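You operate a simulated robot arm through the tools that you are given. There is no shell and no other tool. Be economical: measure what you need, move in short steps, check, and stop when the job is done.

You run a simulated two-armed robot. Do the job below in one go: nothing can be reset, and whatever is moved stays where it is left.

JOB
Put the jug from the top of the right bench on the top shelf of the blue trolley. Put the bucket on the top of the short bench. Take the housing from the top of the low bench and put it on the bottom shelf of the green rack. Put the bearing from the top of the wall bench on the plate there. Put one of the blocks from the top of the wall bench on the steel pallet on the stacker. Put the 41 mm brass bush from the top of the window bench on top of the round block and the 42 mm brass bush on the top of the stacker's body. Any order will do. Set down upright: jug.

The check looks at the end state, three seconds after you hand in, the way a careful person would. Anything else that was tipped, shoved, dropped, spilled or broken makes it a failure.

ROBOT AND FRAMES
Two 6-joint arms with three-finger grippers on one trunk, on a base that drives. Base frame: it is fixed to the floor where the robot stands at the start and does not move with it; the origin is under the middle of the robot, x ahead of it, y to its left, z up; the surface under the hand at the start is at about z = 0.88. Readings come in m, degrees, newtons and seconds.
The left shoulder is at the start at [0.021, 0.17, 1.521], the right one opposite. With the tool pointing down near the work surface each hand reaches from about 0.32 to 0.6 m from the robot's upright axis, wherever it stands, measured 20 degrees to its own side. Places, roughly: bearing [4.75, 5, 1]; block (4x7x4 cm) [4.9, 5, 0.9]; block (6x8x3 cm) [4.9, 4.5, 0.9]; bottom shelf of the green rack [-12.6, -9.3, 0.2]; brass bush [5, 2.25, 0.75]; bucket (21x20x20 cm) [-13.2, -9.3, 1.1]; housing [-11.75, -6.75, 0.5]; jug [0.75, -0.25, 1]; plate (15x11x1 cm) [4.8, 5.3, 0.9]; round block (6x6x5 cm) [5.1, 2.6, 0.8]; steel pallet on the stacker [3.1, 6.2, 0.1]; top of the short bench [-14, -9.3, 0.9]; top of the stacker's body [3, 5.2, 0.8]; top shelf of the blue trolley [1.3, 2.2, 1.4]. Payload 2.2 kg a hand.
Tool frame (each hand has its own): the origin (TCP) lies between the finger pads and is the grasp point; the fingertips stand 0.025 m ahead of it; z points along the fingers, y is the line along which they close. Largest opening 0.104 m; the body of the gripper starts 0.074 m behind the TCP.
Orientation is that of the tool frame in the base frame, as a unit quaternion [w, x, y, z]. With the fingers straight down and closing along the base's y, the tool's x points along the base's -x, its y along +y and its z along -z.

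CONTROLS
- The arms move only by the tool drive_tool. It takes "left_motion", "right_motion" or both (then of equal length, played together; a hand with none holds still); each is a list of rows, each an object (a shift or turn left out is 0, a gripper value left out holds the last) with "offset": the shift along the tool's x, y, z in cm, a list of three; "dr": the turn, a rotation vector about the tool's x, y, z in degrees, a list of three; "grip": the closure, from 0 (fully open) to 1 (shut). In form: [{"offset": [tx, ty, tz], "dr": [rx, ry, rz], "grip": grip}, ...]. A call has 1 to 10 rows; each row shifts and turns the commanded pose from where the row before left it, along the tool's axes as they then stand. Each row takes 0.2 s and may step no farther than 0.05 m and 8.6 degrees from the row before; otherwise, or with a gripper value out of range, the whole call is refused. Where a pose cannot be reached the arm comes as near as it can. A force on the tool above 40 N (or 10 N above the force at the start of the call, whichever is more), or a blocked arm, ends the call early, and 0.2 s more pass. Each finger halts on what it meets, pressing with about 29 N; the grip force reading is that of the motor and also rises with nothing between the fingers. The clock runs only during rows and for 0.2 s after the last one: add rows that do not move to give the fingers time. It gives the time, the measured TCP pose, the force on the tool (base axes), the opening and the grip force at its end, in the units of the frame above (readings bear some noise), with the torque about the TCP (base axes, N m) and any sound that the robot's microphone picked up, and new pictures: "pictures" is both (left out), scene, wrist or none (wrist: the cameras of the hands that moved).
- Cameras (640 x 400 px; columns grow to the right, rows downward): "scene" is now at [0.1581, -0.0148, 1.4162]; the picture's right is [-0.17, -0.99, 0.00], its down [-0.56, 0.09, -0.83] and it looks along [0.81, -0.14, -0.56] (base axes); focal length 291 px, centre (320, 200). "left" rides on the left gripper at [0.082, -0.003, -0.104] in its tool frame; the picture's right is [0.04, 1.00, 0.00], its down [-0.75, 0.03, -0.66] and it looks along [-0.66, 0.03, 0.75] (tool axes); focal length 256 px, centre (320, 200). "right" rides on the right gripper at [0.082, 0.003, -0.104] in its tool frame; the picture's right is [-0.04, 1.00, 0.00], its down [-0.75, -0.03, -0.66] and it looks along [-0.66, -0.03, 0.75] (tool axes); focal length 256 px, centre (320, 200). There is no depth. A picture from a camera that has moved, and an enlarged one, comes with that camera's place and axes in the base frame and with its lens.
- raise_lower(by): slides the trunk up (or, below 0, down) by that many m; the arms and the scene camera ride with it, the base frame stays. It gives what a move gives, with no picture.
- steer(legs): drives the robot by 1 to 6 legs, each [ahead, left, turn to the left] in m, m and degrees, along the robot's own axes; the way and the turn of a leg run together, so that a leg with both is an arc; at most 1.5 m and 180 degrees a leg. The arms and the cameras ride along, it lands a little off, and it stops where it bumps. It gives what a move gives, and a new picture of the scene camera.
- aim_head(pan, tilt): turns the head with the scene camera to pan (to the left, within 60 degrees either way) and tilt (down, from -29 to 69), counted from straight ahead of the robot. It gives what a move gives, and a new picture of the scene camera.
- inspect(camera, box): a new picture of the part [left, top, right, bottom] of that camera's present view, enlarged. No time passes.
- hand_in(): hands the job in; it is judged then, once.

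Go step by step. Nothing tells you exact positions but the pictures and the camera data: compare them with the known pose of the tool, close in by small moves and look again before you grip or let go. The budget is 207 turns and 260 pictures, counting those below and the enlarged ones. Unless the task says otherwise, let go and move clear before handing in, and close with one line.

The tools are called by a JSON object that holds its "fn" and its "kwargs". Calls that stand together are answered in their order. drive_tool: Moves the arms, as the interface text tells. Its arguments: {"type":"object","properties":{"left_motion":{"type":"array","items":{"type":"object","properties":{"offset":{"type":"array","items":{"type":"number"}},"dr":{"type":"array","items":{"type":"number"}},"grip":{"type":"number"}}}},"right_motion":{"type":"array","items":{"type":"object","properties":{"offset":{"type":"array","items":{"type":"number"}},"dr":{"type":"array","items":{"type":"number"}},"grip":{"type":"number"}}}},"pictures":{"type":"string","enum":["both","scene","wrist","none"]}},"required":[]} The other tools are called the same way: raise_lower (by) slides the trunk up or down; steer (legs) drives the base; aim_head (pan, tilt) turns the head that bears the scene camera; inspect (camera, box) takes an enlarged picture of a part of a camera's view; hand_in () hands the job in.

At the start:

```text
clock: 0.0
left_tool_pos: [0.6244, 0.0865, 1.1921]
left_tcp_rot: [0.0, -0.001, 1.0, 0.0]
left_wrist_force: [-0.2, 0.3, 0.0]
left_ft_torque: [0.01, 0.0, -0.02]
left_opening: 0.1041
left_grip_force: 0.1
right_tool_pos: [0.3478, -0.2918, 1.08]
right_tcp_rot: [0.0, -0.001, 1.0, 0.0]
right_wrist_force: [0.3, 0.1, 0.9]
right_ft_torque: [-0.01, 0.0, 0.01]
right_opening: 0.1039
right_grip_force: 0.1
trunk travel left (down, up): [-0.713, 0.029]
robot x, y, heading: [0.0009, -0.0007, -0.1]
head pan, tilt: [-9.6, 34.3]
```

scene: 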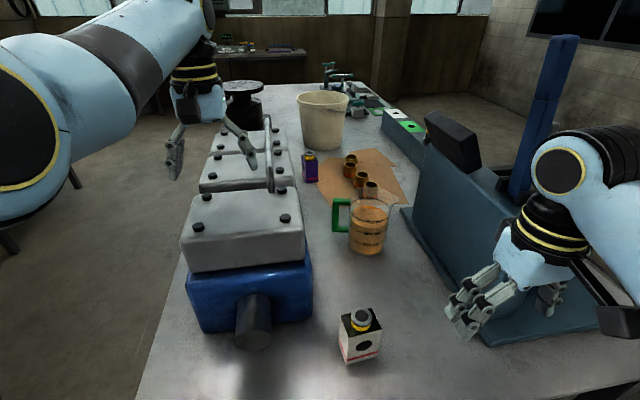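
right: 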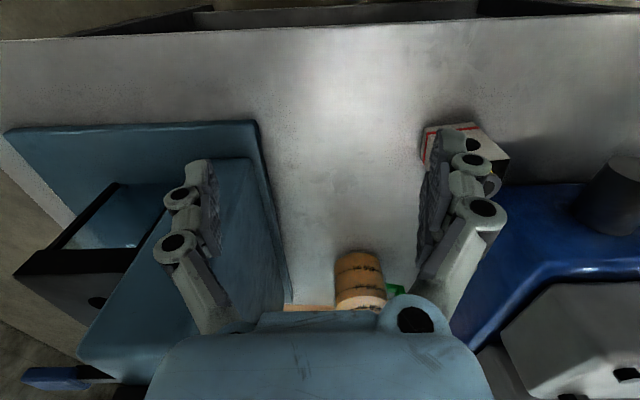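
left: 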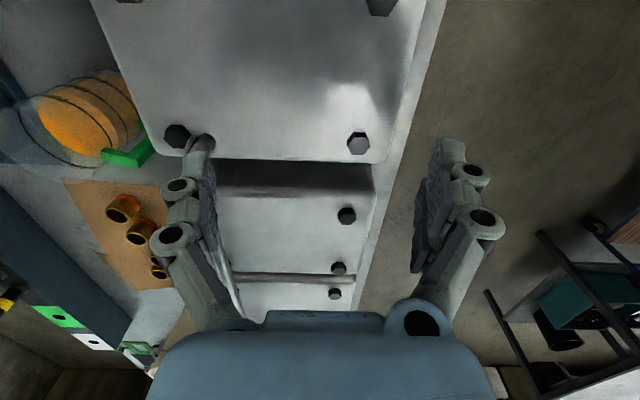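

I see the jug on the right bench about 0.7 m ahead, its green handle facing left. I'll zoom in on it before choosing a grip.

{"fn": "inspect", "kwargs": {"camera": "scene", "box": [280, 140, 440, 280]}}

{"fn": "aim_head", "kwargs": {"pan": 50, "tilt": 15}}

```text
2.86 times, centred on (360, 210) of scene
camera zoom: at [0.1581, -0.0148, 1.4162], right [-0.17, -0.99, 0.0], down [-0.56, 0.09, -0.83], along [0.81, -0.14, -0.56], focal length 832 px, centre (206, 171)
```

zoom: 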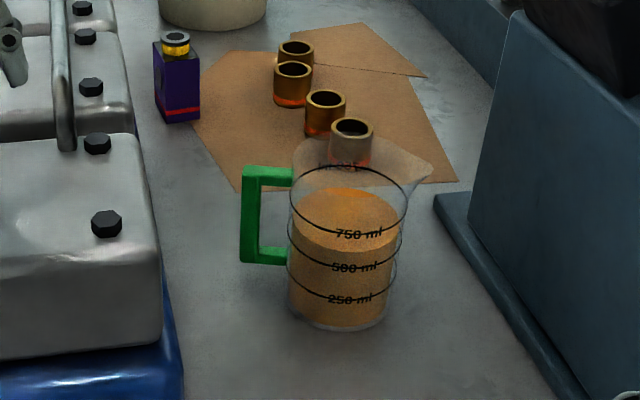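

```text
clock: 1.3
left_tool_pos: [0.6226, 0.0868, 1.1914]
left_tcp_rot: [0.0, -0.001, 1.0, 0.001]
left_wrist_force: [-0.2, 0.9, -0.2]
left_ft_torque: [-0.01, 0.02, -0.02]
left_opening: 0.1041
left_grip_force: 0.1
right_tool_pos: [0.3485, -0.2925, 1.0812]
right_tcp_rot: [0.0, 0.0, 1.0, 0.0]
right_wrist_force: [0.4, 0.5, -0.9]
right_ft_torque: [0.0, -0.02, 0.03]
right_opening: 0.1038
right_grip_force: 0.2
trunk travel left (down, up): [-0.713, 0.029]
robot x, y, heading: [0.0018, 0.0005, 0.0]
head pan, tilt: [50.0, 15.0]
camera scene: at [0.131, 0.0715, 1.4471], right [0.77, -0.64, 0.0], down [-0.17, -0.2, -0.97], along [0.62, 0.74, -0.26], focal length 291 px, centre (320, 200)
```

scene: 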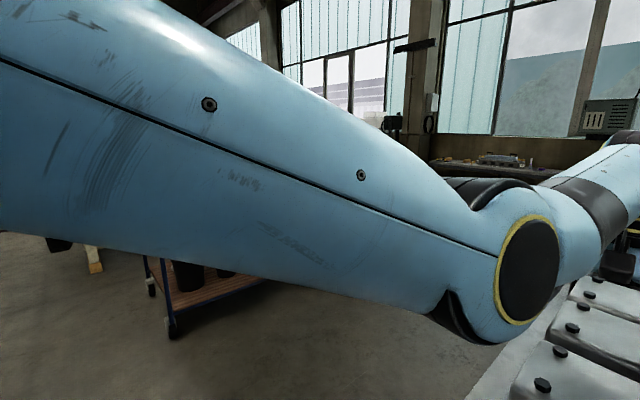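

The jug is a clear pitcher of liquid, roughly 9–10 cm across and about 0.73 m away. That may be beyond the arm's reach, so I'll look down to see how much room the base has in front of the bench.

{"fn": "aim_head", "kwargs": {"pan": 0, "tilt": 69}}

```text
clock: 2.5
left_tool_pos: [0.6236, 0.086, 1.1921]
left_tcp_rot: [0.0, -0.002, 1.0, 0.0]
left_wrist_force: [0.3, 0.0, 0.2]
left_ft_torque: [0.0, 0.03, -0.02]
left_opening: 0.104
left_grip_force: 0.0
right_tool_pos: [0.347, -0.2929, 1.0803]
right_tcp_rot: [0.001, 0.0, 1.0, 0.0]
right_wrist_force: [0.5, -0.1, 0.6]
right_ft_torque: [0.02, 0.03, 0.02]
right_opening: 0.104
right_grip_force: 0.1
trunk travel left (down, up): [-0.713, 0.029]
robot x, y, heading: [0.0009, 0.0004, -0.2]
head pan, tilt: [0.0, 68.8]
camera scene: at [0.1268, 0.0, 1.3715], right [0.0, -1.0, 0.0], down [-0.93, 0.0, -0.36], along [0.36, 0.0, -0.93], focal length 291 px, centre (320, 200)
```

scene: 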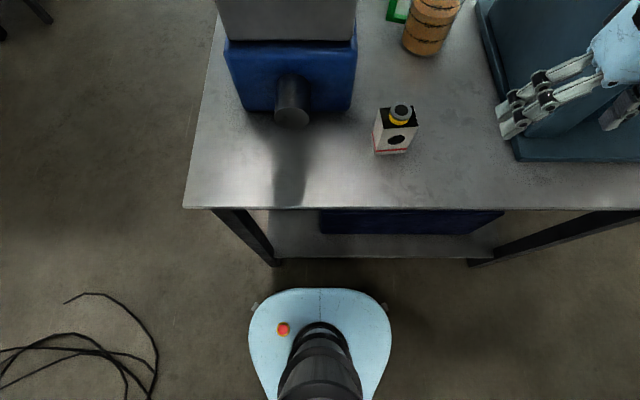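

There's about 0.1 m of free space ahead of the base. I'll raise and pull back the left hand, which hangs over the engine block, and move the right hand up so I can use the trunk for reach.

{"fn": "drive_tool", "kwargs": {"left_motion": [{"offset": [0, 0, -5]}, {"offset": [0, 0, -5]}, {"offset": [5, 0, 0]}, {"offset": [5, 0, 0]}, {"offset": [5, 0, 0]}, {"offset": [5, 0, 0]}, {"offset": [5, 2, 0]}, {"offset": [0, 3, 0]}], "right_motion": [{"offset": [0, 0, -5]}, {"offset": [0, 0, -5]}, {"offset": [0, 0, -3]}, {"offset": [0, 0, 0]}, {"offset": [0, 0, 0]}, {"offset": [0, 0, 0]}, {"offset": [0, 0, 0]}, {"offset": [0, 0, 0]}], "pictures": "none"}}

{"fn": "steer", "kwargs": {"legs": [[0.06, -0.06, 0]]}}

```text
refused: row 7 steps farther than a row can; nothing moved
```

```text
clock: 3.6
left_tool_pos: [0.6835, 0.0268, 1.1906]
left_tcp_rot: [-0.001, -0.001, 1.0, 0.0]
left_wrist_force: [1.1, -0.8, -0.3]
left_ft_torque: [0.05, -0.02, -0.02]
left_opening: 0.1036
left_grip_force: 0.1
right_tool_pos: [0.4079, -0.3518, 1.0792]
right_tcp_rot: [0.0, -0.001, 1.0, 0.0]
right_wrist_force: [0.8, -0.6, 0.7]
right_ft_torque: [0.04, 0.0, 0.01]
right_opening: 0.1039
right_grip_force: 0.1
trunk travel left (down, up): [-0.713, 0.029]
robot x, y, heading: [0.059, -0.061, 0.2]
head pan, tilt: [0.0, 68.8]
camera scene: at [0.1874, -0.0608, 1.3713], right [0.0, -1.0, 0.0], down [-0.93, 0.0, -0.36], along [0.36, 0.0, -0.93], focal length 291 px, centre (320, 200)
```

scene: 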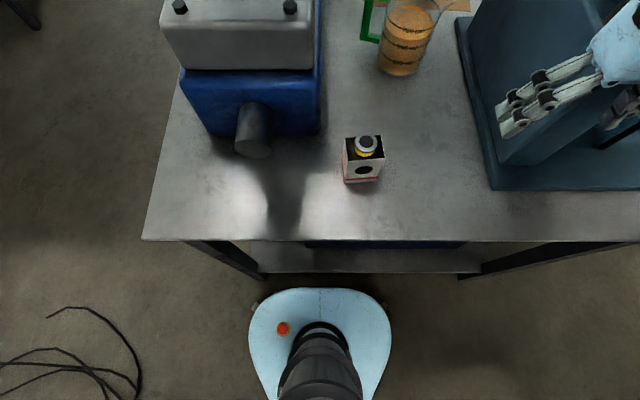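

The base moved without touching anything, but the arm move was refused because one step was too big. I'll repeat it with smaller steps, moving the right hand toward the jug at a safe height.

{"fn": "drive_tool", "kwargs": {"left_motion": [{"offset": [0, 0, -5]}, {"offset": [0, 0, -5]}, {"offset": [5, 0, 0]}, {"offset": [5, 0, 0]}, {"offset": [5, 0, 0]}, {"offset": [5, 0, 0]}, {"offset": [5, 0, 0]}, {"offset": [4, 2, 0]}, {"offset": [0, 4, 0]}, {"offset": [0, 4, 0]}], "right_motion": [{"offset": [0, 0, -5]}, {"offset": [0, 0, -5]}, {"offset": [0, 0, -5]}, {"offset": [0, 0, -3]}, {"offset": [-4, 2.5, 0]}, {"offset": [-4, 2.5, 0]}, {"offset": [-4, 2.5, 0]}, {"offset": [-4, 2.5, 0]}, {"offset": [0, 0, 0]}, {"offset": [0, 0, 0]}], "pictures": "wrist"}}

{"fn": "aim_head", "kwargs": {"pan": -15, "tilt": 45}}

```text
clock: 5.7
left_tool_pos: [0.5955, 0.0789, 1.175]
left_tcp_rot: [0.029, -0.008, 1.0, 0.007]
left_wrist_force: [1.4, -0.5, 23.4]
left_ft_torque: [0.25, 0.33, -0.03]
left_opening: 0.0958
left_grip_force: 16.3
left hand out of reach, approached as far as the arm can: row 3, 4, 5, 6, 7, 8, 9, 10
right_tool_pos: [0.415, -0.442, 1.1732]
right_tcp_rot: [0.005, 0.0, 1.0, 0.004]
right_wrist_force: [-0.5, 0.4, 1.4]
right_ft_torque: [0.02, -0.01, -0.01]
right_opening: 0.1042
right_grip_force: 0.1
right hand out of reach, approached as far as the arm can: row 1, 2, 3, 4, 5, 6, 7, 8
trunk travel left (down, up): [-0.713, 0.029]
robot x, y, heading: [0.0619, -0.0626, -0.1]
head pan, tilt: [0.0, 68.8]
stopped in row 10 (left hand): the force on the tool passed its limit at 85 N (the readings are from after the stop); the commanded pose is now the measured one
camera right: at [0.3312, -0.4399, 1.2777], right [0.04, 1.0, 0.01], down [0.75, -0.03, 0.66], along [0.66, -0.02, -0.75], focal length 256 px, centre (320, 200)
camera left: at [0.5102, 0.0753, 1.2737], right [-0.06, 1.0, 0.01], down [0.71, 0.03, 0.7], along [0.7, 0.05, -0.72], focal length 256 px, centre (320, 200)
```

right: 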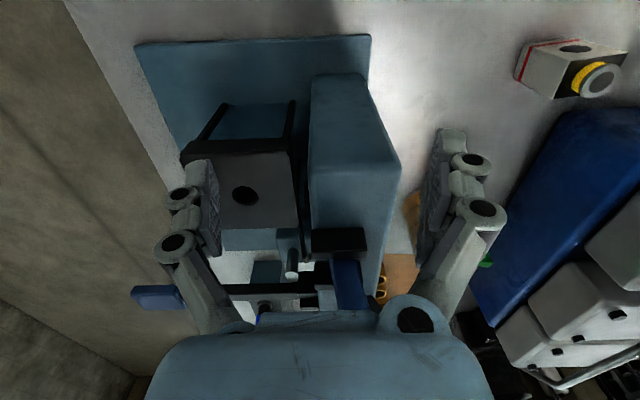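
left: 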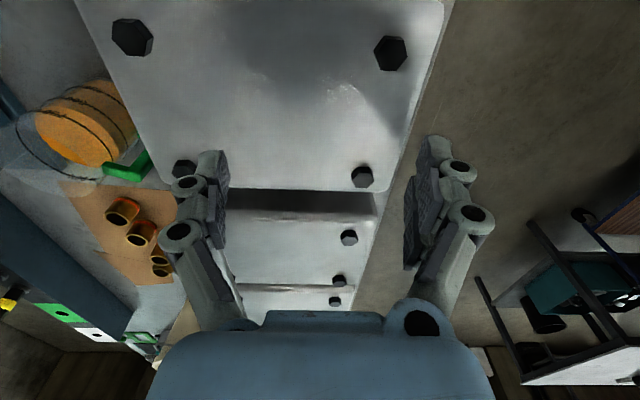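

```text
clock: 6.6
left_tool_pos: [0.5972, 0.08, 1.1711]
left_tcp_rot: [0.025, -0.007, 1.0, 0.008]
left_wrist_force: [4.7, 1.4, 8.0]
left_ft_torque: [-0.03, 0.06, 0.07]
left_opening: 0.1073
left_grip_force: 0.0
right_tool_pos: [0.415, -0.441, 1.1743]
right_tcp_rot: [0.004, -0.001, 1.0, 0.004]
right_wrist_force: [0.0, 0.1, 0.1]
right_ft_torque: [-0.02, -0.01, 0.01]
right_opening: 0.1041
right_grip_force: 0.0
trunk travel left (down, up): [-0.713, 0.029]
robot x, y, heading: [0.0598, -0.0574, 0.0]
head pan, tilt: [-15.0, 45.0]
camera scene: at [0.2095, -0.0807, 1.4002], right [-0.26, -0.97, 0.0], down [-0.68, 0.18, -0.71], along [0.68, -0.18, -0.71], focal length 291 px, centre (320, 200)
```

scene: 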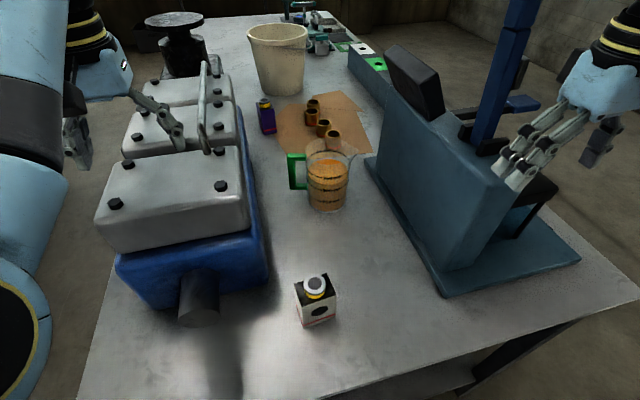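

The raise took both hands inside the arm's minimum reach, and the left hand pressed on something. I'll look closely at the left hand before moving it.

{"fn": "inspect", "kwargs": {"camera": "scene", "box": [40, 20, 280, 220]}}

{"fn": "inspect", "kwargs": {"camera": "left", "box": [140, 120, 500, 345]}}

```text
2.00 times, centred on (160, 120) of scene
camera zoom: at [0.2095, -0.0807, 1.4002], right [-0.26, -0.97, 0.0], down [-0.68, 0.18, -0.71], along [0.68, -0.18, -0.71], focal length 583 px, centre (640, 360)
```

zoom: 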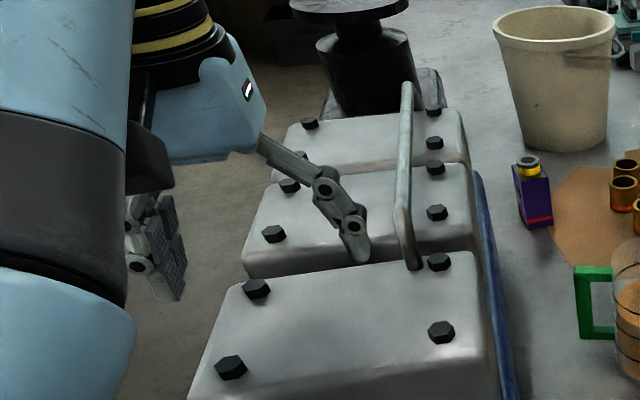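

```text
1.78 times, centred on (320, 232) of left
camera zoom: at [0.5111, 0.0756, 1.2709], right [-0.05, 1.0, 0.01], down [0.72, 0.03, 0.69], along [0.69, 0.05, -0.72], focal length 455 px, centre (320, 142)
```

zoom: 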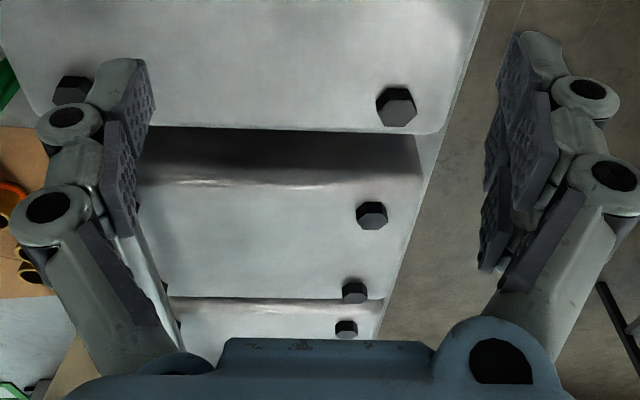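

The left finger sits right next to the engine's lifting bar, so I'll move that hand left and then back. Meanwhile the right hand goes diagonally to a spot near the jug.

{"fn": "drive_tool", "kwargs": {"left_motion": [{"offset": [0, 4, 0]}, {"offset": [0, 4.5, 0]}, {"offset": [0, 4.5, 0]}, {"offset": [3, 3, 0]}, {"offset": [3.5, 3, 0]}, {"offset": [3.5, 3, 1], "dr": [0, 3, 0]}, {"offset": [3.5, 3, 1]}, {"offset": [3.5, 3, 1]}], "right_motion": [{"offset": [-2, 4.2, 0]}, {"offset": [-3, 4, 0]}, {"offset": [-4, 3, 0]}, {"offset": [-4, 3, 0]}, {"offset": [-4, 2, 0]}, {"offset": [-3, 0, 0]}, {"offset": [0, 0, 0]}, {"offset": [0, 0, 0]}], "pictures": "both"}}

```text
clock: 7.3
left_tool_pos: [0.6042, 0.1527, 1.1721]
left_tcp_rot: [0.033, 0.003, 0.999, -0.006]
left_wrist_force: [-2.8, -13.2, 7.9]
left_ft_torque: [0.96, -0.18, 0.02]
left_opening: 0.104
left_grip_force: 0.3
left hand out of reach, approached as far as the arm can: row 1, 2
right_tool_pos: [0.4351, -0.4168, 1.1306]
right_tcp_rot: [0.009, 0.002, 1.0, 0.005]
right_wrist_force: [0.2, 0.5, 1.1]
right_ft_torque: [-0.15, -0.07, -0.01]
right_opening: 0.104
right_grip_force: 0.1
right hand out of reach, approached as far as the arm can: row 1, 2, 3
trunk travel left (down, up): [-0.713, 0.029]
robot x, y, heading: [0.0574, -0.0584, -0.4]
head pan, tilt: [-15.0, 45.0]
stopped in row 3 (left hand): the force on the tool passed its limit at 43 N (the readings are from after the stop); the commanded pose is now the measured one
camera scene: at [0.2055, -0.0801, 1.4007], right [-0.26, -0.97, 0.0], down [-0.68, 0.18, -0.71], along [0.68, -0.19, -0.71], focal length 291 px, centre (320, 200)
camera right: at [0.3509, -0.4154, 1.2343], right [0.04, 1.0, 0.01], down [0.74, -0.04, 0.67], along [0.67, -0.02, -0.74], focal length 256 px, centre (320, 200)
camera left: at [0.5162, 0.1522, 1.2699], right [-0.04, 1.0, -0.01], down [0.71, 0.04, 0.7], along [0.7, 0.02, -0.71], focal length 256 px, centre (320, 200)
```

scene: 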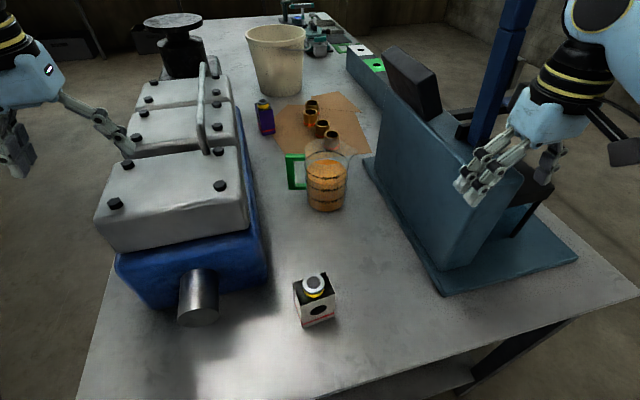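
right: 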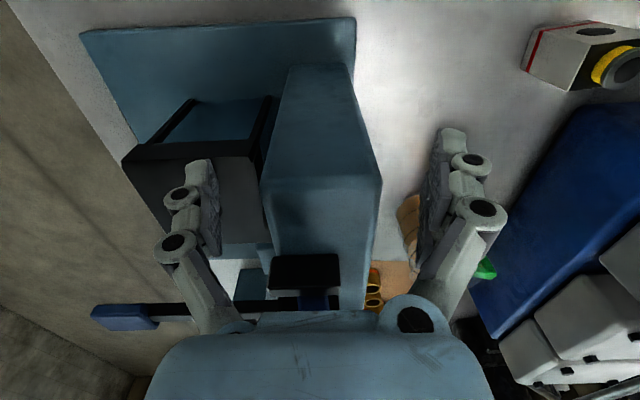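
left: 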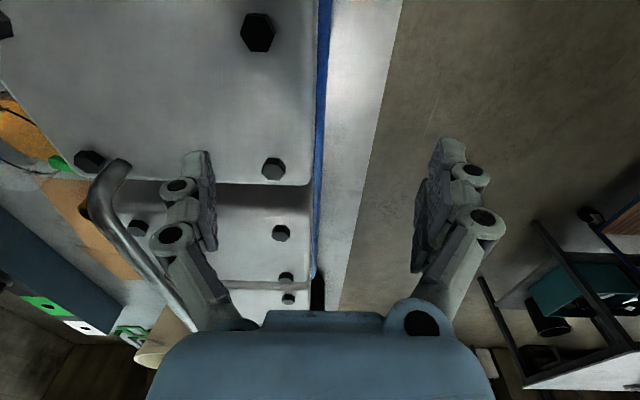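

Both hands seem to be stuck at an upper height limit of about 1.17 m with the tool pointing down. I'll raise the trunk the little it has left, then ease the left hand sideways off the engine.

{"fn": "raise_lower", "kwargs": {"by": 0.028}}

{"fn": "drive_tool", "kwargs": {"left_motion": [{"offset": [0, 2, 0.5]}, {"offset": [0, 2, 0.5]}, {"offset": [0, 3, 0]}, {"offset": [0, 3, 0]}, {"offset": [0, 3, 0]}, {"offset": [0, 3, 0]}, {"offset": [0, 0, 0]}], "pictures": "wrist"}}

```text
clock: 8.0
left_tool_pos: [0.6064, 0.1539, 1.1957]
left_tcp_rot: [0.029, -0.001, 1.0, 0.0]
left_wrist_force: [-0.2, -0.2, -0.4]
left_ft_torque: [0.02, -0.01, -0.02]
left_opening: 0.1039
left_grip_force: 0.1
right_tool_pos: [0.4379, -0.4205, 1.1574]
right_tcp_rot: [0.009, 0.001, 1.0, 0.007]
right_wrist_force: [-0.6, -0.7, -0.6]
right_ft_torque: [0.05, 0.0, 0.02]
right_opening: 0.1041
right_grip_force: 0.1
trunk travel left (down, up): [-0.741, 0.001]
robot x, y, heading: [0.0544, -0.0605, -0.1]
head pan, tilt: [-15.0, 45.0]
```

```text
clock: 9.6
left_tool_pos: [0.6071, 0.3153, 1.1861]
left_tcp_rot: [0.029, -0.001, 1.0, -0.002]
left_wrist_force: [0.2, 0.5, 0.6]
left_ft_torque: [-0.03, -0.03, 0.03]
left_opening: 0.1041
left_grip_force: 0.0
right_tool_pos: [0.4382, -0.4187, 1.1567]
right_tcp_rot: [0.009, 0.002, 1.0, 0.007]
right_wrist_force: [0.6, 0.3, 0.7]
right_ft_torque: [0.02, 0.02, 0.01]
right_opening: 0.1041
right_grip_force: 0.0
trunk travel left (down, up): [-0.741, 0.001]
robot x, y, heading: [0.0614, -0.0603, -0.0]
head pan, tilt: [-15.0, 45.0]
camera left: at [0.5201, 0.313, 1.2839], right [-0.04, 1.0, 0.0], down [0.71, 0.03, 0.7], along [0.7, 0.03, -0.72], focal length 256 px, centre (320, 200)
```

left: 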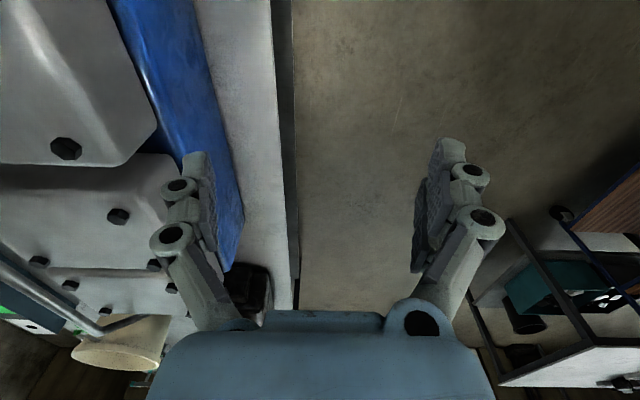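

The left hand is clear of the engine. I'll tuck it back and down beside the bench while the right hand goes diagonally to a point above and in front of the jug.

{"fn": "drive_tool", "kwargs": {"left_motion": [{"offset": [0, 3, 0]}, {"offset": [0, 3, 0]}, {"offset": [2, 2, 2], "dr": [0, 3, 0]}, {"offset": [3, 1, 2]}, {"offset": [3, 0, 2]}, {"offset": [3, 0, 1]}, {"offset": [3, 0, 1]}, {"offset": [3, 0, 1]}, {"offset": [3, 0, 0]}, {"offset": [0, 0, 0]}], "right_motion": [{"offset": [0, 2, 0]}, {"offset": [-1, 3, 0]}, {"offset": [-2, 3, 0]}, {"offset": [-3, 3, 0]}, {"offset": [-3, 2, 0]}, {"offset": [-3, 1, 0]}, {"offset": [-3, 1, 0]}, {"offset": [0, 0, 0]}, {"offset": [0, 0, 0]}, {"offset": [0, 0, 0]}], "pictures": "both"}}

```text
clock: 10.2
left_tool_pos: [0.6081, 0.3674, 1.1845]
left_tcp_rot: [0.029, 0.0, 1.0, -0.002]
left_wrist_force: [1.8, 0.1, 0.1]
left_ft_torque: [0.0, 0.02, 0.01]
left_opening: 0.1041
left_grip_force: 0.0
right_tool_pos: [0.4438, -0.3952, 1.1375]
right_tcp_rot: [0.008, 0.007, 1.0, -0.002]
right_wrist_force: [-0.1, 0.3, 0.8]
right_ft_torque: [0.01, 0.03, -0.03]
right_opening: 0.1039
right_grip_force: 0.0
right hand out of reach, approached as far as the arm can: row 1, 2, 3
trunk travel left (down, up): [-0.741, 0.001]
robot x, y, heading: [0.0588, -0.0616, -0.1]
head pan, tilt: [-15.0, 45.0]
stopped in row 3 (right hand): the force on the tool passed its limit at 65 N (the readings are from after the stop); the commanded pose is now the measured one
camera scene: at [0.2089, -0.0828, 1.4283], right [-0.26, -0.96, 0.0], down [-0.68, 0.19, -0.71], along [0.68, -0.19, -0.71], focal length 291 px, centre (320, 200)
camera right: at [0.3602, -0.391, 1.2415], right [0.05, 1.0, 0.0], down [0.74, -0.04, 0.67], along [0.67, -0.04, -0.74], focal length 256 px, centre (320, 200)
camera left: at [0.5208, 0.3664, 1.2831], right [-0.04, 1.0, -0.01], down [0.71, 0.03, 0.7], along [0.7, 0.02, -0.72], focal length 256 px, centre (320, 200)
```

scene: 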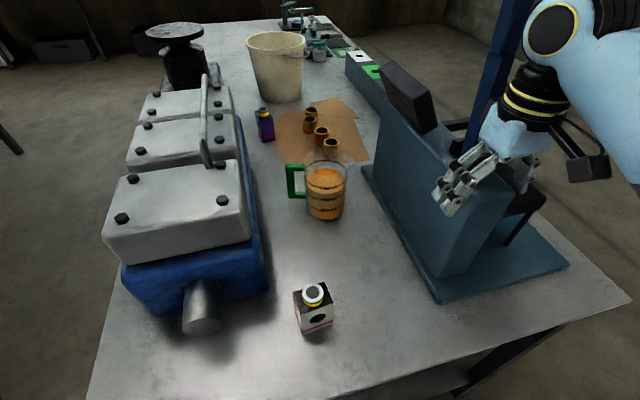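
right: 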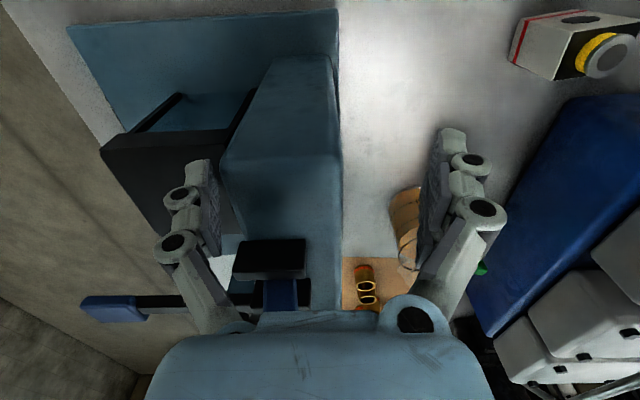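
left: 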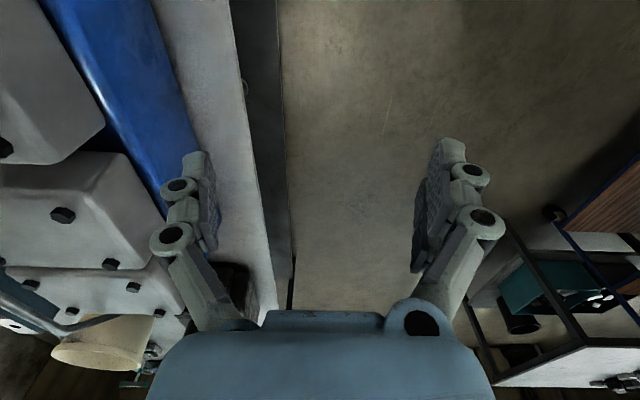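

The right fingertips are level with the top of the blue machine, so that isn't a safe route. I'll back the base off the bench, arrange both hands in free space, and come back in.

{"fn": "steer", "kwargs": {"legs": [[-0.3, 0, 0]]}}

{"fn": "drive_tool", "kwargs": {"left_motion": [{"offset": [0, 0, 4], "dr": [0, 3, 0]}, {"offset": [2, 0, 4]}, {"offset": [3, 0, 3]}, {"offset": [3, 0, 2]}, {"offset": [3, 0, 1]}, {"offset": [3, 0, 1]}, {"offset": [3, 0, 1]}, {"offset": [3, 0, 1]}, {"offset": [0, 0, 0]}, {"offset": [0, 0, 0]}], "right_motion": [{"offset": [0, 0, 2]}, {"offset": [0, 0, 3]}, {"offset": [0, 0, 3]}, {"offset": [0, 2, 0]}, {"offset": [-1, 3, 0]}, {"offset": [-2, 3, 0]}, {"offset": [-3, 3, 0]}, {"offset": [-2, 2, 0]}, {"offset": [0, 1, 0]}, {"offset": [0, 0, 0]}], "pictures": "scene"}}

```text
clock: 12.3
left_tool_pos: [0.3042, 0.3708, 1.1844]
left_tcp_rot: [0.028, -0.001, 1.0, -0.002]
left_wrist_force: [-0.3, 0.0, -0.2]
left_ft_torque: [0.0, -0.01, 0.0]
left_opening: 0.1039
left_grip_force: 0.0
right_tool_pos: [0.1415, -0.3929, 1.139]
right_tcp_rot: [0.009, 0.006, 1.0, -0.003]
right_wrist_force: [0.0, 0.6, -0.7]
right_ft_torque: [-0.02, -0.03, 0.0]
right_opening: 0.1041
right_grip_force: 0.1
trunk travel left (down, up): [-0.741, 0.001]
robot x, y, heading: [-0.2425, -0.0595, -0.3]
head pan, tilt: [-15.0, 45.0]
camera scene: at [-0.0941, -0.0809, 1.4284], right [-0.26, -0.97, 0.0], down [-0.68, 0.18, -0.71], along [0.68, -0.18, -0.71], focal length 291 px, centre (320, 200)
```

scene: 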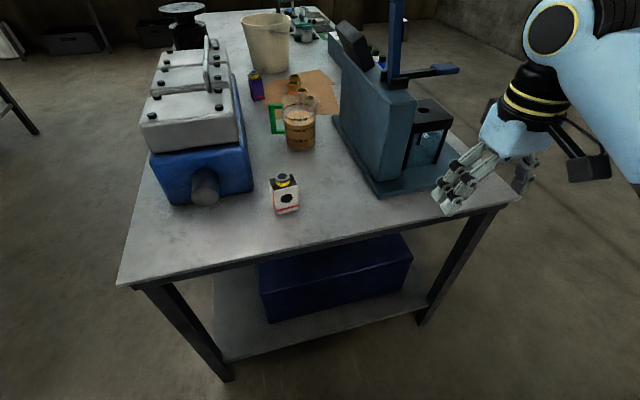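

```text
clock: 14.5
left_tool_pos: [0.1072, 0.3691, 1.0136]
left_tcp_rot: [0.002, 0.0, 1.0, -0.001]
left_wrist_force: [-0.8, -0.4, -0.2]
left_ft_torque: [0.02, -0.02, 0.0]
left_opening: 0.1042
left_grip_force: 0.0
right_tool_pos: [0.2248, -0.2548, 1.0587]
right_tcp_rot: [0.009, 0.006, 1.0, -0.003]
right_wrist_force: [0.4, -0.7, -1.0]
right_ft_torque: [0.02, -0.01, -0.04]
right_opening: 0.1039
right_grip_force: 0.1
trunk travel left (down, up): [-0.741, 0.001]
robot x, y, heading: [-0.238, -0.0572, -0.3]
head pan, tilt: [-15.0, 45.0]
camera scene: at [-0.094, -0.0808, 1.4284], right [-0.26, -0.97, 0.0], down [-0.68, 0.18, -0.71], along [0.68, -0.18, -0.71], focal length 291 px, centre (320, 200)
```

scene: 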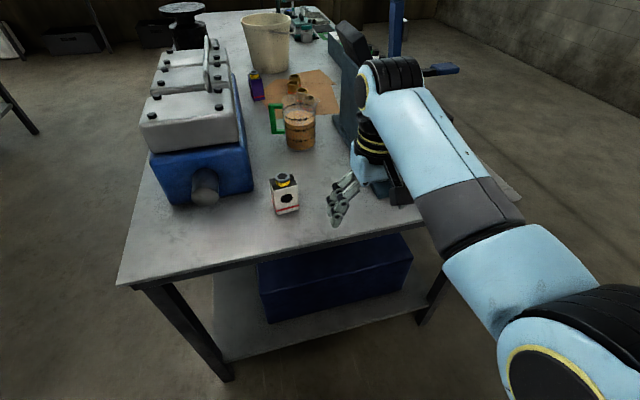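

Both hands are now placed freely. I'll drive forward again to a close stance and look at the jug through the right wrist camera.

{"fn": "steer", "kwargs": {"legs": [[0.31, 0, 0]]}}

{"fn": "drive_tool", "kwargs": {"right_motion": [{"offset": [0, 0, -3]}, {"offset": [-3, 0, 0]}, {"offset": [-3, 0, 0]}, {"offset": [-3, 0, 0]}, {"offset": [0, 0, 0]}], "pictures": "both"}}

```text
clock: 16.8
left_tool_pos: [0.4118, 0.3711, 1.0136]
left_tcp_rot: [0.003, -0.004, 1.0, -0.001]
left_wrist_force: [-0.1, -0.1, -1.2]
left_ft_torque: [0.01, -0.03, -0.02]
left_opening: 0.104
left_grip_force: 0.1
right_tool_pos: [0.5314, -0.2516, 1.0591]
right_tcp_rot: [0.009, 0.003, 1.0, -0.003]
right_wrist_force: [-0.4, -0.4, 0.3]
right_ft_torque: [0.02, -0.04, 0.0]
right_opening: 0.104
right_grip_force: 0.1
trunk travel left (down, up): [-0.741, 0.001]
robot x, y, heading: [0.0622, -0.0595, 0.1]
head pan, tilt: [-15.0, 45.0]
stopped in leg 1: the robot was blocked; the commanded pose is now the measured one
camera scene: at [0.2109, -0.0799, 1.4286], right [-0.26, -0.97, 0.0], down [-0.68, 0.18, -0.71], along [0.68, -0.18, -0.71], focal length 291 px, centre (320, 200)
```

scene: 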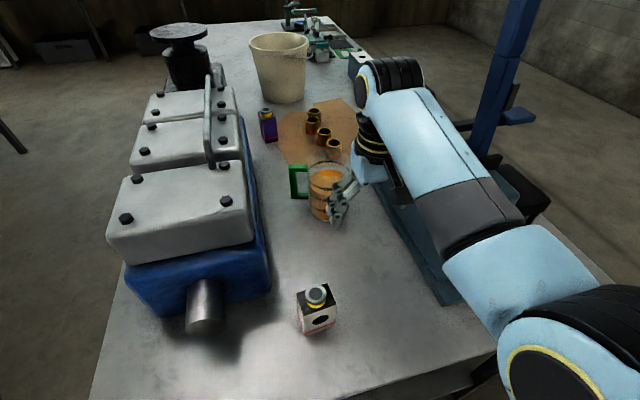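

```text
clock: 18.0
left_tool_pos: [0.4112, 0.3711, 1.0133]
left_tcp_rot: [0.004, -0.003, 1.0, -0.002]
left_wrist_force: [-0.3, 0.2, -0.1]
left_ft_torque: [0.03, -0.01, -0.01]
left_opening: 0.1043
left_grip_force: 0.1
right_tool_pos: [0.6243, -0.2536, 1.0934]
right_tcp_rot: [0.009, 0.002, 1.0, -0.002]
right_wrist_force: [-0.6, -0.3, 0.5]
right_ft_torque: [0.0, 0.01, 0.0]
right_opening: 0.1042
right_grip_force: 0.0
trunk travel left (down, up): [-0.741, 0.001]
robot x, y, heading: [0.0616, -0.0605, 0.0]
head pan, tilt: [-15.0, 45.0]
camera scene: at [0.2126, -0.08, 1.4284], right [-0.26, -0.97, 0.0], down [-0.68, 0.18, -0.71], along [0.68, -0.18, -0.71], focal length 291 px, centre (320, 200)
camera right: at [0.5402, -0.2491, 1.1954], right [0.05, 1.0, 0.0], down [0.74, -0.03, 0.67], along [0.67, -0.03, -0.74], focal length 256 px, centre (320, 200)
```

scene: 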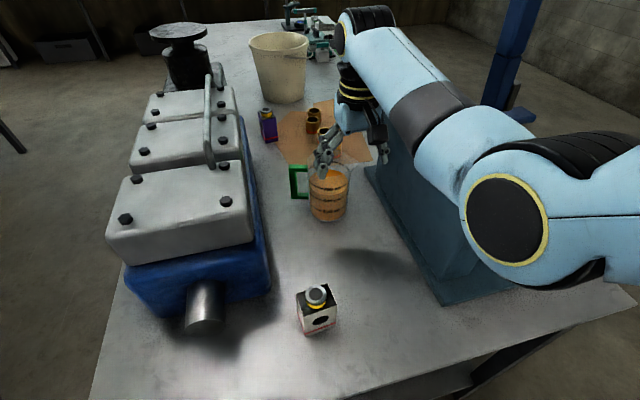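
right: 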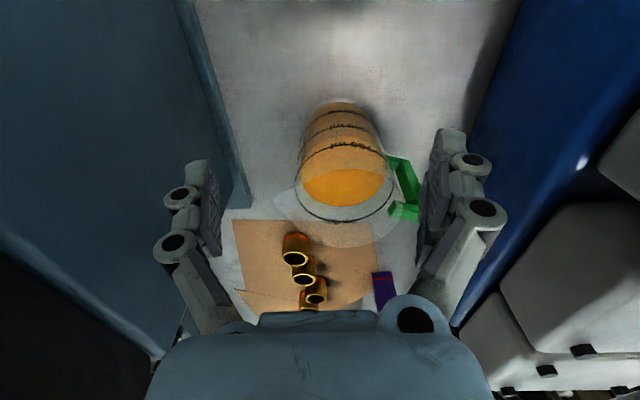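

The jug's handle points left (+y) and the spout right. The rim is about as wide as the gripper opens, so a level hand that comes in below the rim from the front-right should work, and it also suits the 1.4 m shelf. I'll yaw and pitch the right hand in free air first.

{"fn": "drive_tool", "kwargs": {"right_motion": [{"offset": [0.5, 0, -0.5], "dr": [0, 0, -8]}, {"offset": [0.5, 0, 0], "dr": [0, 0, -8]}, {"dr": [0, 0, -8]}, {"dr": [0, 0, -8]}, {"dr": [0, -8.3, 0]}, {"dr": [0, -8.3, 0]}, {"dr": [0, -8.3, 0]}, {"dr": [0, -8.3, 0]}, {"dr": [0, -8.3, 0]}, {"dr": [0, -8.3, 0]}], "pictures": "both"}}

```text
clock: 20.2
left_tool_pos: [0.4112, 0.3706, 1.0132]
left_tcp_rot: [0.003, -0.005, 1.0, -0.001]
left_wrist_force: [0.5, 0.1, 0.1]
left_ft_torque: [0.01, -0.03, -0.04]
left_opening: 0.1039
left_grip_force: 0.1
right_tool_pos: [0.6121, -0.2534, 1.0952]
right_tcp_rot: [0.414, -0.249, 0.868, 0.111]
right_wrist_force: [0.0, 0.0, 0.6]
right_ft_torque: [-0.03, -0.01, -0.03]
right_opening: 0.1041
right_grip_force: 0.0
trunk travel left (down, up): [-0.741, 0.001]
robot x, y, heading: [0.062, -0.0604, 0.5]
head pan, tilt: [-15.0, 45.0]
camera scene: at [0.2125, -0.0805, 1.4285], right [-0.26, -0.97, 0.0], down [-0.68, 0.18, -0.71], along [0.68, -0.18, -0.71], focal length 291 px, centre (320, 200)
camera right: at [0.4975, -0.3205, 1.0992], right [-0.5, 0.86, 0.02], down [-0.02, -0.03, 1.0], along [0.86, 0.5, 0.03], focal length 256 px, centre (320, 200)
```

scene: 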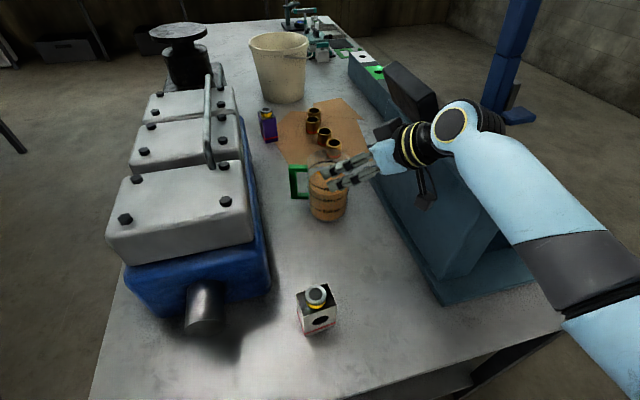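
right: 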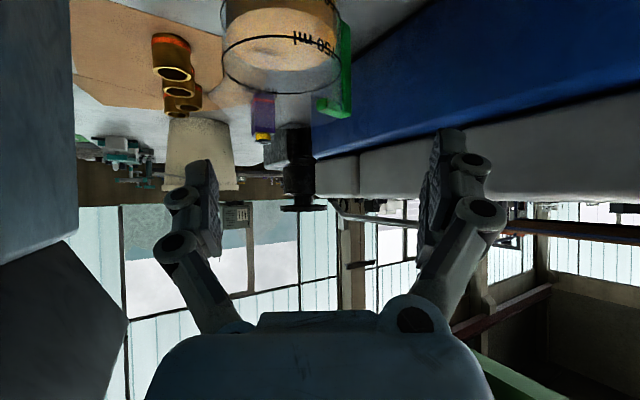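

The hand is pitched and yawed correctly. The jug axis works out at about (0.697, −0.234), so I'll go to a pre-grasp point behind it and check the alignment.

{"fn": "drive_tool", "kwargs": {"right_motion": [{"offset": [2.1, -0.9, 1.2]}, {"offset": [2.1, -0.9, 1.2]}, {"offset": [2.1, -0.9, 1.2]}, {"offset": [0, 0, 0]}], "pictures": "both"}}

```text
clock: 21.2
left_tool_pos: [0.4088, 0.377, 1.0127]
left_tcp_rot: [0.004, -0.005, 1.0, -0.005]
left_wrist_force: [0.3, 0.9, -0.5]
left_ft_torque: [0.03, 0.06, 0.04]
left_opening: 0.1041
left_grip_force: 0.1
right_tool_pos: [0.6179, -0.2755, 1.0299]
right_tcp_rot: [0.416, -0.252, 0.867, 0.108]
right_wrist_force: [-0.1, 1.0, 0.5]
right_ft_torque: [0.01, 0.01, 0.01]
right_opening: 0.104
right_grip_force: 0.0
trunk travel left (down, up): [-0.741, 0.001]
robot x, y, heading: [0.0653, -0.0564, 0.4]
head pan, tilt: [-15.0, 45.0]
camera scene: at [0.2096, -0.072, 1.4293], right [-0.25, -0.97, 0.0], down [-0.68, 0.18, -0.71], along [0.69, -0.18, -0.7], focal length 291 px, centre (320, 200)
camera right: at [0.5029, -0.3421, 1.0327], right [-0.51, 0.86, 0.01], down [-0.02, -0.03, 1.0], along [0.86, 0.5, 0.03], focal length 256 px, centre (320, 200)
```

scene: 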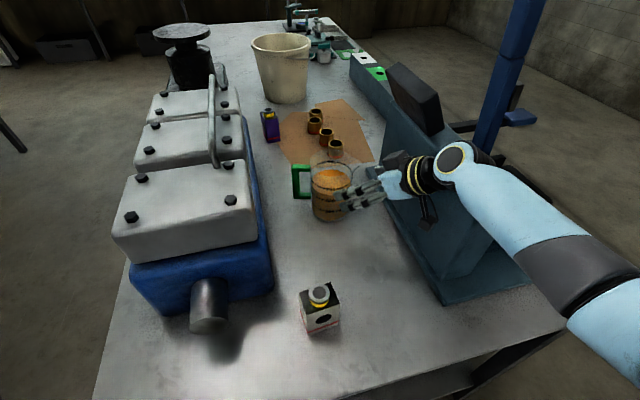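
right: 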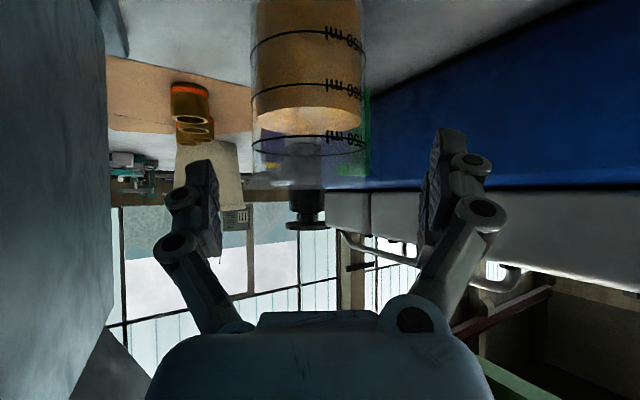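

In the wrist view the jug is centred at column 308 and about 98 mm wide, which puts its axis at (0.699, −0.240) and the rim at z≈1.03. I'll shift sideways and advance part way.

{"fn": "drive_tool", "kwargs": {"right_motion": [{"offset": [-0.5, -1.15, 0]}, {"offset": [0, 0, 1.5]}, {"offset": [0, 0, 1.5]}, {"offset": [0, 0, 0]}], "pictures": "both"}}

{"fn": "inspect", "kwargs": {"camera": "scene", "box": [260, 110, 460, 235]}}

```text
clock: 22.2
left_tool_pos: [0.4035, 0.379, 1.0131]
left_tcp_rot: [0.007, -0.004, 1.0, -0.006]
left_wrist_force: [0.7, -0.3, 0.5]
left_ft_torque: [0.01, -0.01, -0.02]
left_opening: 0.104
left_grip_force: 0.1
right_tool_pos: [0.6415, -0.2704, 1.0219]
right_tcp_rot: [0.419, -0.254, 0.865, 0.106]
right_wrist_force: [0.5, 0.3, 1.0]
right_ft_torque: [0.02, 0.01, 0.01]
right_opening: 0.1039
right_grip_force: 0.0
trunk travel left (down, up): [-0.741, 0.001]
robot x, y, heading: [0.0592, -0.0588, 0.1]
head pan, tilt: [-15.0, 45.0]
camera scene: at [0.202, -0.0678, 1.4301], right [-0.26, -0.97, 0.01], down [-0.68, 0.17, -0.71], along [0.69, -0.19, -0.7], focal length 291 px, centre (320, 200)
camera right: at [0.5271, -0.3372, 1.0237], right [-0.5, 0.86, 0.0], down [-0.03, -0.02, 1.0], along [0.86, 0.5, 0.04], focal length 256 px, centre (320, 200)
```

scene: 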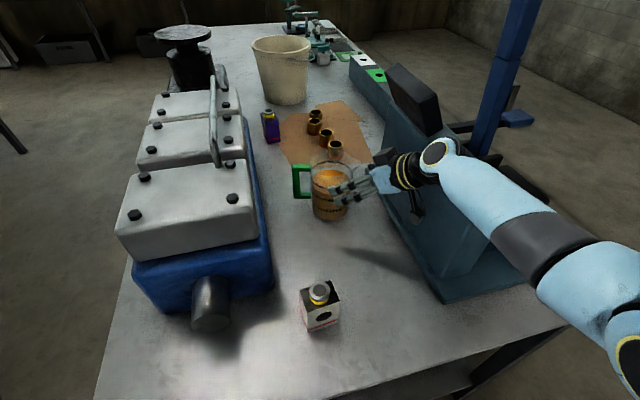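
right: 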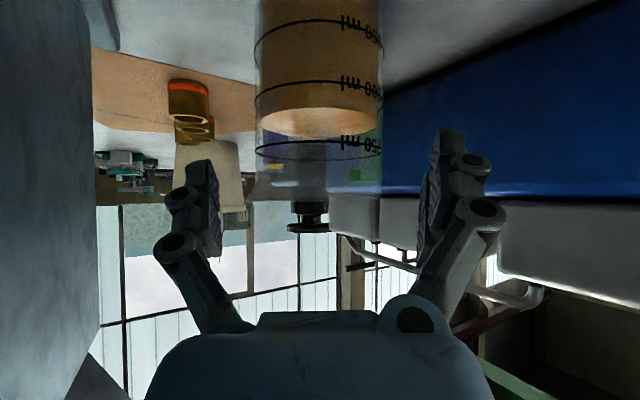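

```text
3.20 times, centred on (360, 172) of scene
camera zoom: at [0.202, -0.0678, 1.4301], right [-0.26, -0.97, 0.01], down [-0.68, 0.17, -0.71], along [0.69, -0.19, -0.7], focal length 932 px, centre (192, 288)
```

zoom: 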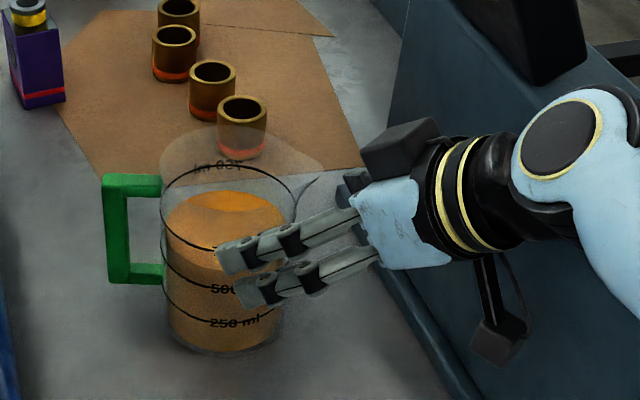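

The hand came out 7 mm high and the base shifted slightly, so the right forearm is probably touching the blue machine. I'll back off and up at once, and turn the hand toward straight ahead with a steeper pitch.

{"fn": "drive_tool", "kwargs": {"right_motion": [{"offset": [-1.5, 0, -3]}, {"offset": [-2.2, 0, -1.8]}, {"offset": [-2.2, 0, -1.8]}, {"offset": [-1, 0, -0.8]}, {"dr": [5.9, 0.2, 4.8]}, {"dr": [5.9, 0.2, 4.8]}, {"dr": [5.9, 0.2, 4.8]}, {"dr": [0, 5, 0]}, {"dr": [0, 5, 0]}, {"offset": [0, 0, 0]}], "pictures": "both"}}

```text
clock: 24.4
left_tool_pos: [0.4116, 0.3711, 1.0137]
left_tcp_rot: [0.003, -0.004, 1.0, -0.002]
left_wrist_force: [-0.4, -0.6, 0.7]
left_ft_torque: [0.0, -0.03, 0.02]
left_opening: 0.104
left_grip_force: 0.1
right_tool_pos: [0.6322, -0.2844, 1.1108]
right_tcp_rot: [0.343, -0.074, 0.936, 0.018]
right_wrist_force: [1.1, -0.2, -0.2]
right_ft_torque: [-0.01, 0.02, 0.01]
right_opening: 0.104
right_grip_force: 0.0
trunk travel left (down, up): [-0.741, 0.001]
robot x, y, heading: [0.0618, -0.0629, 0.1]
head pan, tilt: [-15.0, 45.0]
camera scene: at [0.2128, -0.0797, 1.4284], right [-0.26, -0.97, 0.0], down [-0.68, 0.18, -0.71], along [0.68, -0.18, -0.71], focal length 291 px, centre (320, 200)
camera right: at [0.5043, -0.3018, 1.1372], right [-0.12, 0.99, 0.01], down [0.15, 0.01, 0.99], along [0.98, 0.12, -0.15], focal length 256 px, centre (320, 200)
```

scene: 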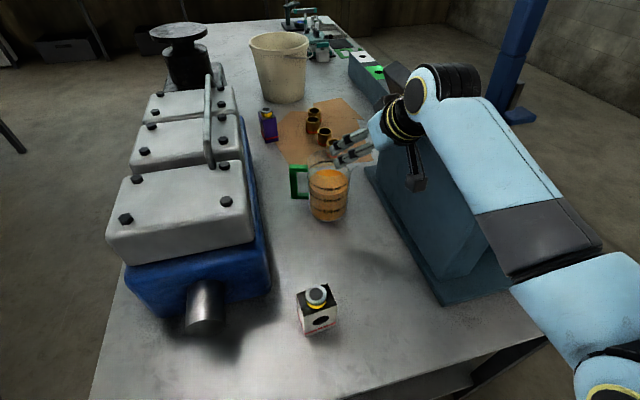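
right: 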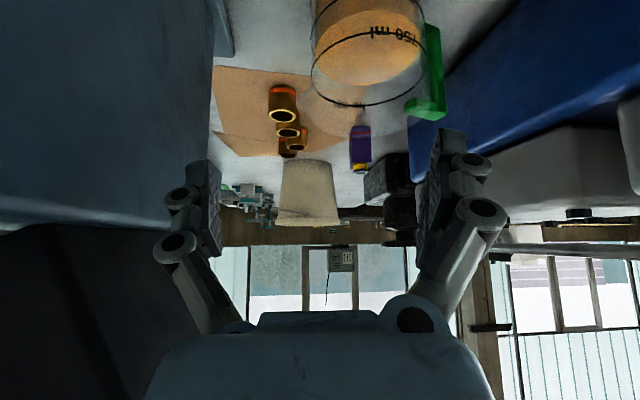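

The contact is released and nothing looks displaced. With the hand nearly straight ahead, the new sightline gives the same jug axis (0.699, −0.240), so I'll move to pre-grasp.

{"fn": "drive_tool", "kwargs": {"right_motion": [{"offset": [1.0, 1.8, 0]}, {"offset": [1.0, 1.8, 1]}, {"offset": [0.8, 0, 1.5]}, {"offset": [0.9, 0, 1.6]}, {"offset": [0, 0, 0]}], "pictures": "both"}}

```text
clock: 25.6
left_tool_pos: [0.4116, 0.3706, 1.0141]
left_tcp_rot: [0.004, -0.004, 1.0, -0.002]
left_wrist_force: [0.1, 0.0, 0.4]
left_ft_torque: [0.01, -0.02, 0.02]
left_opening: 0.1041
left_grip_force: 0.0
right_tool_pos: [0.6277, -0.2504, 1.0529]
right_tcp_rot: [0.344, -0.074, 0.936, 0.018]
right_wrist_force: [0.7, -0.1, 0.6]
right_ft_torque: [-0.02, -0.04, 0.03]
right_opening: 0.104
right_grip_force: 0.1
trunk travel left (down, up): [-0.741, 0.001]
robot x, y, heading: [0.0683, -0.0617, 0.4]
head pan, tilt: [-15.0, 45.0]
camera scene: at [0.2129, -0.0799, 1.4284], right [-0.26, -0.97, 0.0], down [-0.68, 0.18, -0.71], along [0.68, -0.18, -0.71], focal length 291 px, centre (320, 200)
camera right: at [0.4978, -0.2674, 1.0802], right [-0.12, 0.99, 0.01], down [0.15, 0.01, 0.99], along [0.98, 0.12, -0.15], focal length 256 px, centre (320, 200)
```

scene: 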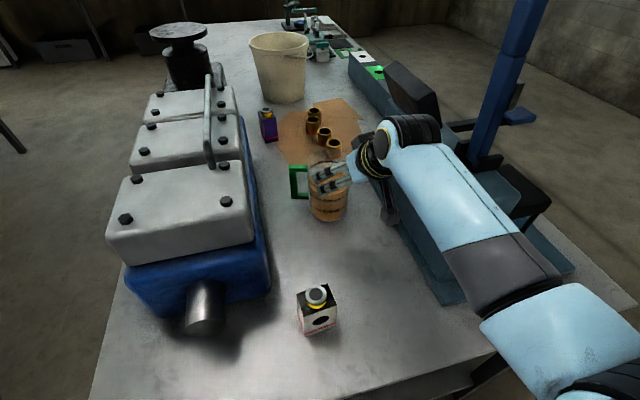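
right: 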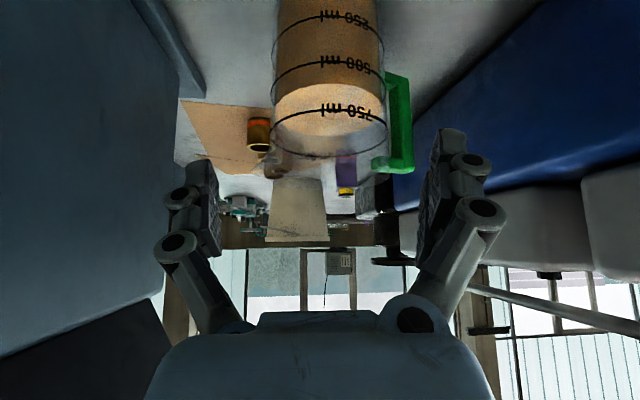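

The handle stays well ahead of the fingertips from this angle. I'll zoom the wrist view to measure the jug's edges exactly.

{"fn": "inspect", "kwargs": {"camera": "right", "box": [160, 0, 480, 200]}}

```text
2.00 times, centred on (320, 100) of right
camera zoom: at [0.4978, -0.2674, 1.0802], right [-0.12, 0.99, 0.01], down [0.15, 0.01, 0.99], along [0.98, 0.12, -0.15], focal length 512 px, centre (320, 400)
```

zoom: 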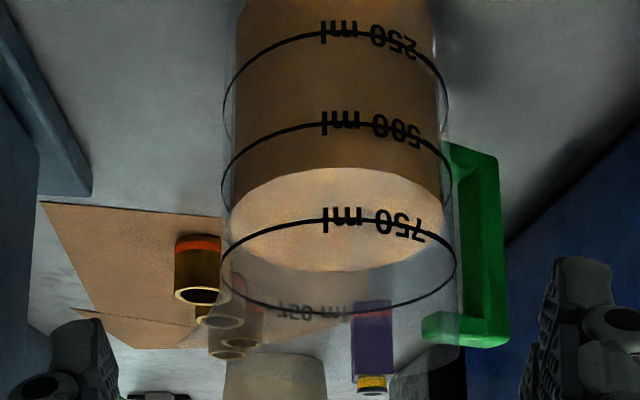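

The jug is 9 px right of the tool axis, about 7 mm, so I'll shift by that much and advance 6 cm before checking again.

{"fn": "drive_tool", "kwargs": {"right_motion": [{"offset": [0, 0.7, 0]}, {"offset": [0, 0, 1.5]}, {"offset": [0, 0, 1.5]}, {"offset": [0, 0, 1.5]}, {"offset": [0, 0, 1.5]}, {"offset": [0, 0, 0]}], "pictures": "wrist"}}

{"fn": "inspect", "kwargs": {"camera": "scene", "box": [260, 110, 460, 235]}}

```text
clock: 27.0
left_tool_pos: [0.413, 0.3718, 1.0141]
left_tcp_rot: [0.003, -0.005, 1.0, -0.002]
left_wrist_force: [-0.9, 0.6, 0.4]
left_ft_torque: [-0.03, -0.02, 0.01]
left_opening: 0.1041
left_grip_force: 0.0
right_tool_pos: [0.665, -0.2378, 1.0064]
right_tcp_rot: [0.345, -0.074, 0.936, 0.018]
right_wrist_force: [-0.1, 0.2, -0.3]
right_ft_torque: [-0.01, -0.03, -0.02]
right_opening: 0.104
right_grip_force: 0.1
trunk travel left (down, up): [-0.741, 0.001]
robot x, y, heading: [0.0608, -0.0604, 0.3]
head pan, tilt: [-15.0, 45.0]
camera right: at [0.5355, -0.2553, 1.0342], right [-0.12, 0.99, 0.01], down [0.15, 0.01, 0.99], along [0.98, 0.12, -0.15], focal length 256 px, centre (320, 200)
```

right: 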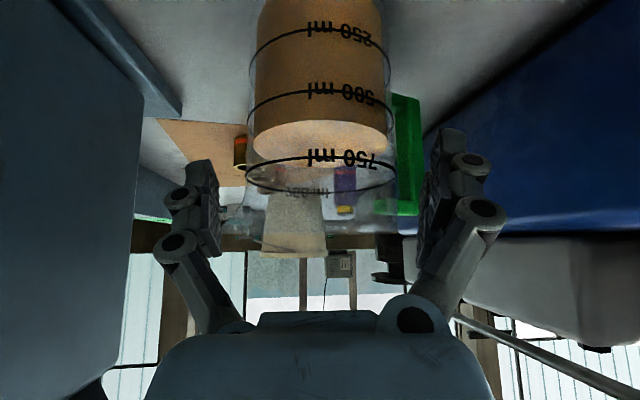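

```text
3.20 times, centred on (360, 172) of scene
camera zoom: at [0.2126, -0.0798, 1.4285], right [-0.26, -0.97, 0.0], down [-0.68, 0.18, -0.71], along [0.68, -0.18, -0.71], focal length 932 px, centre (192, 288)
```

zoom: 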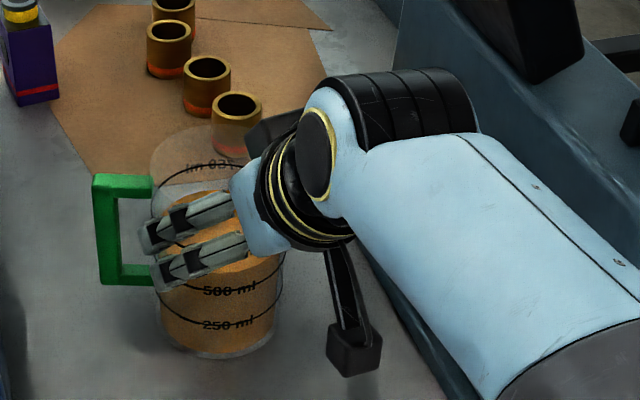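

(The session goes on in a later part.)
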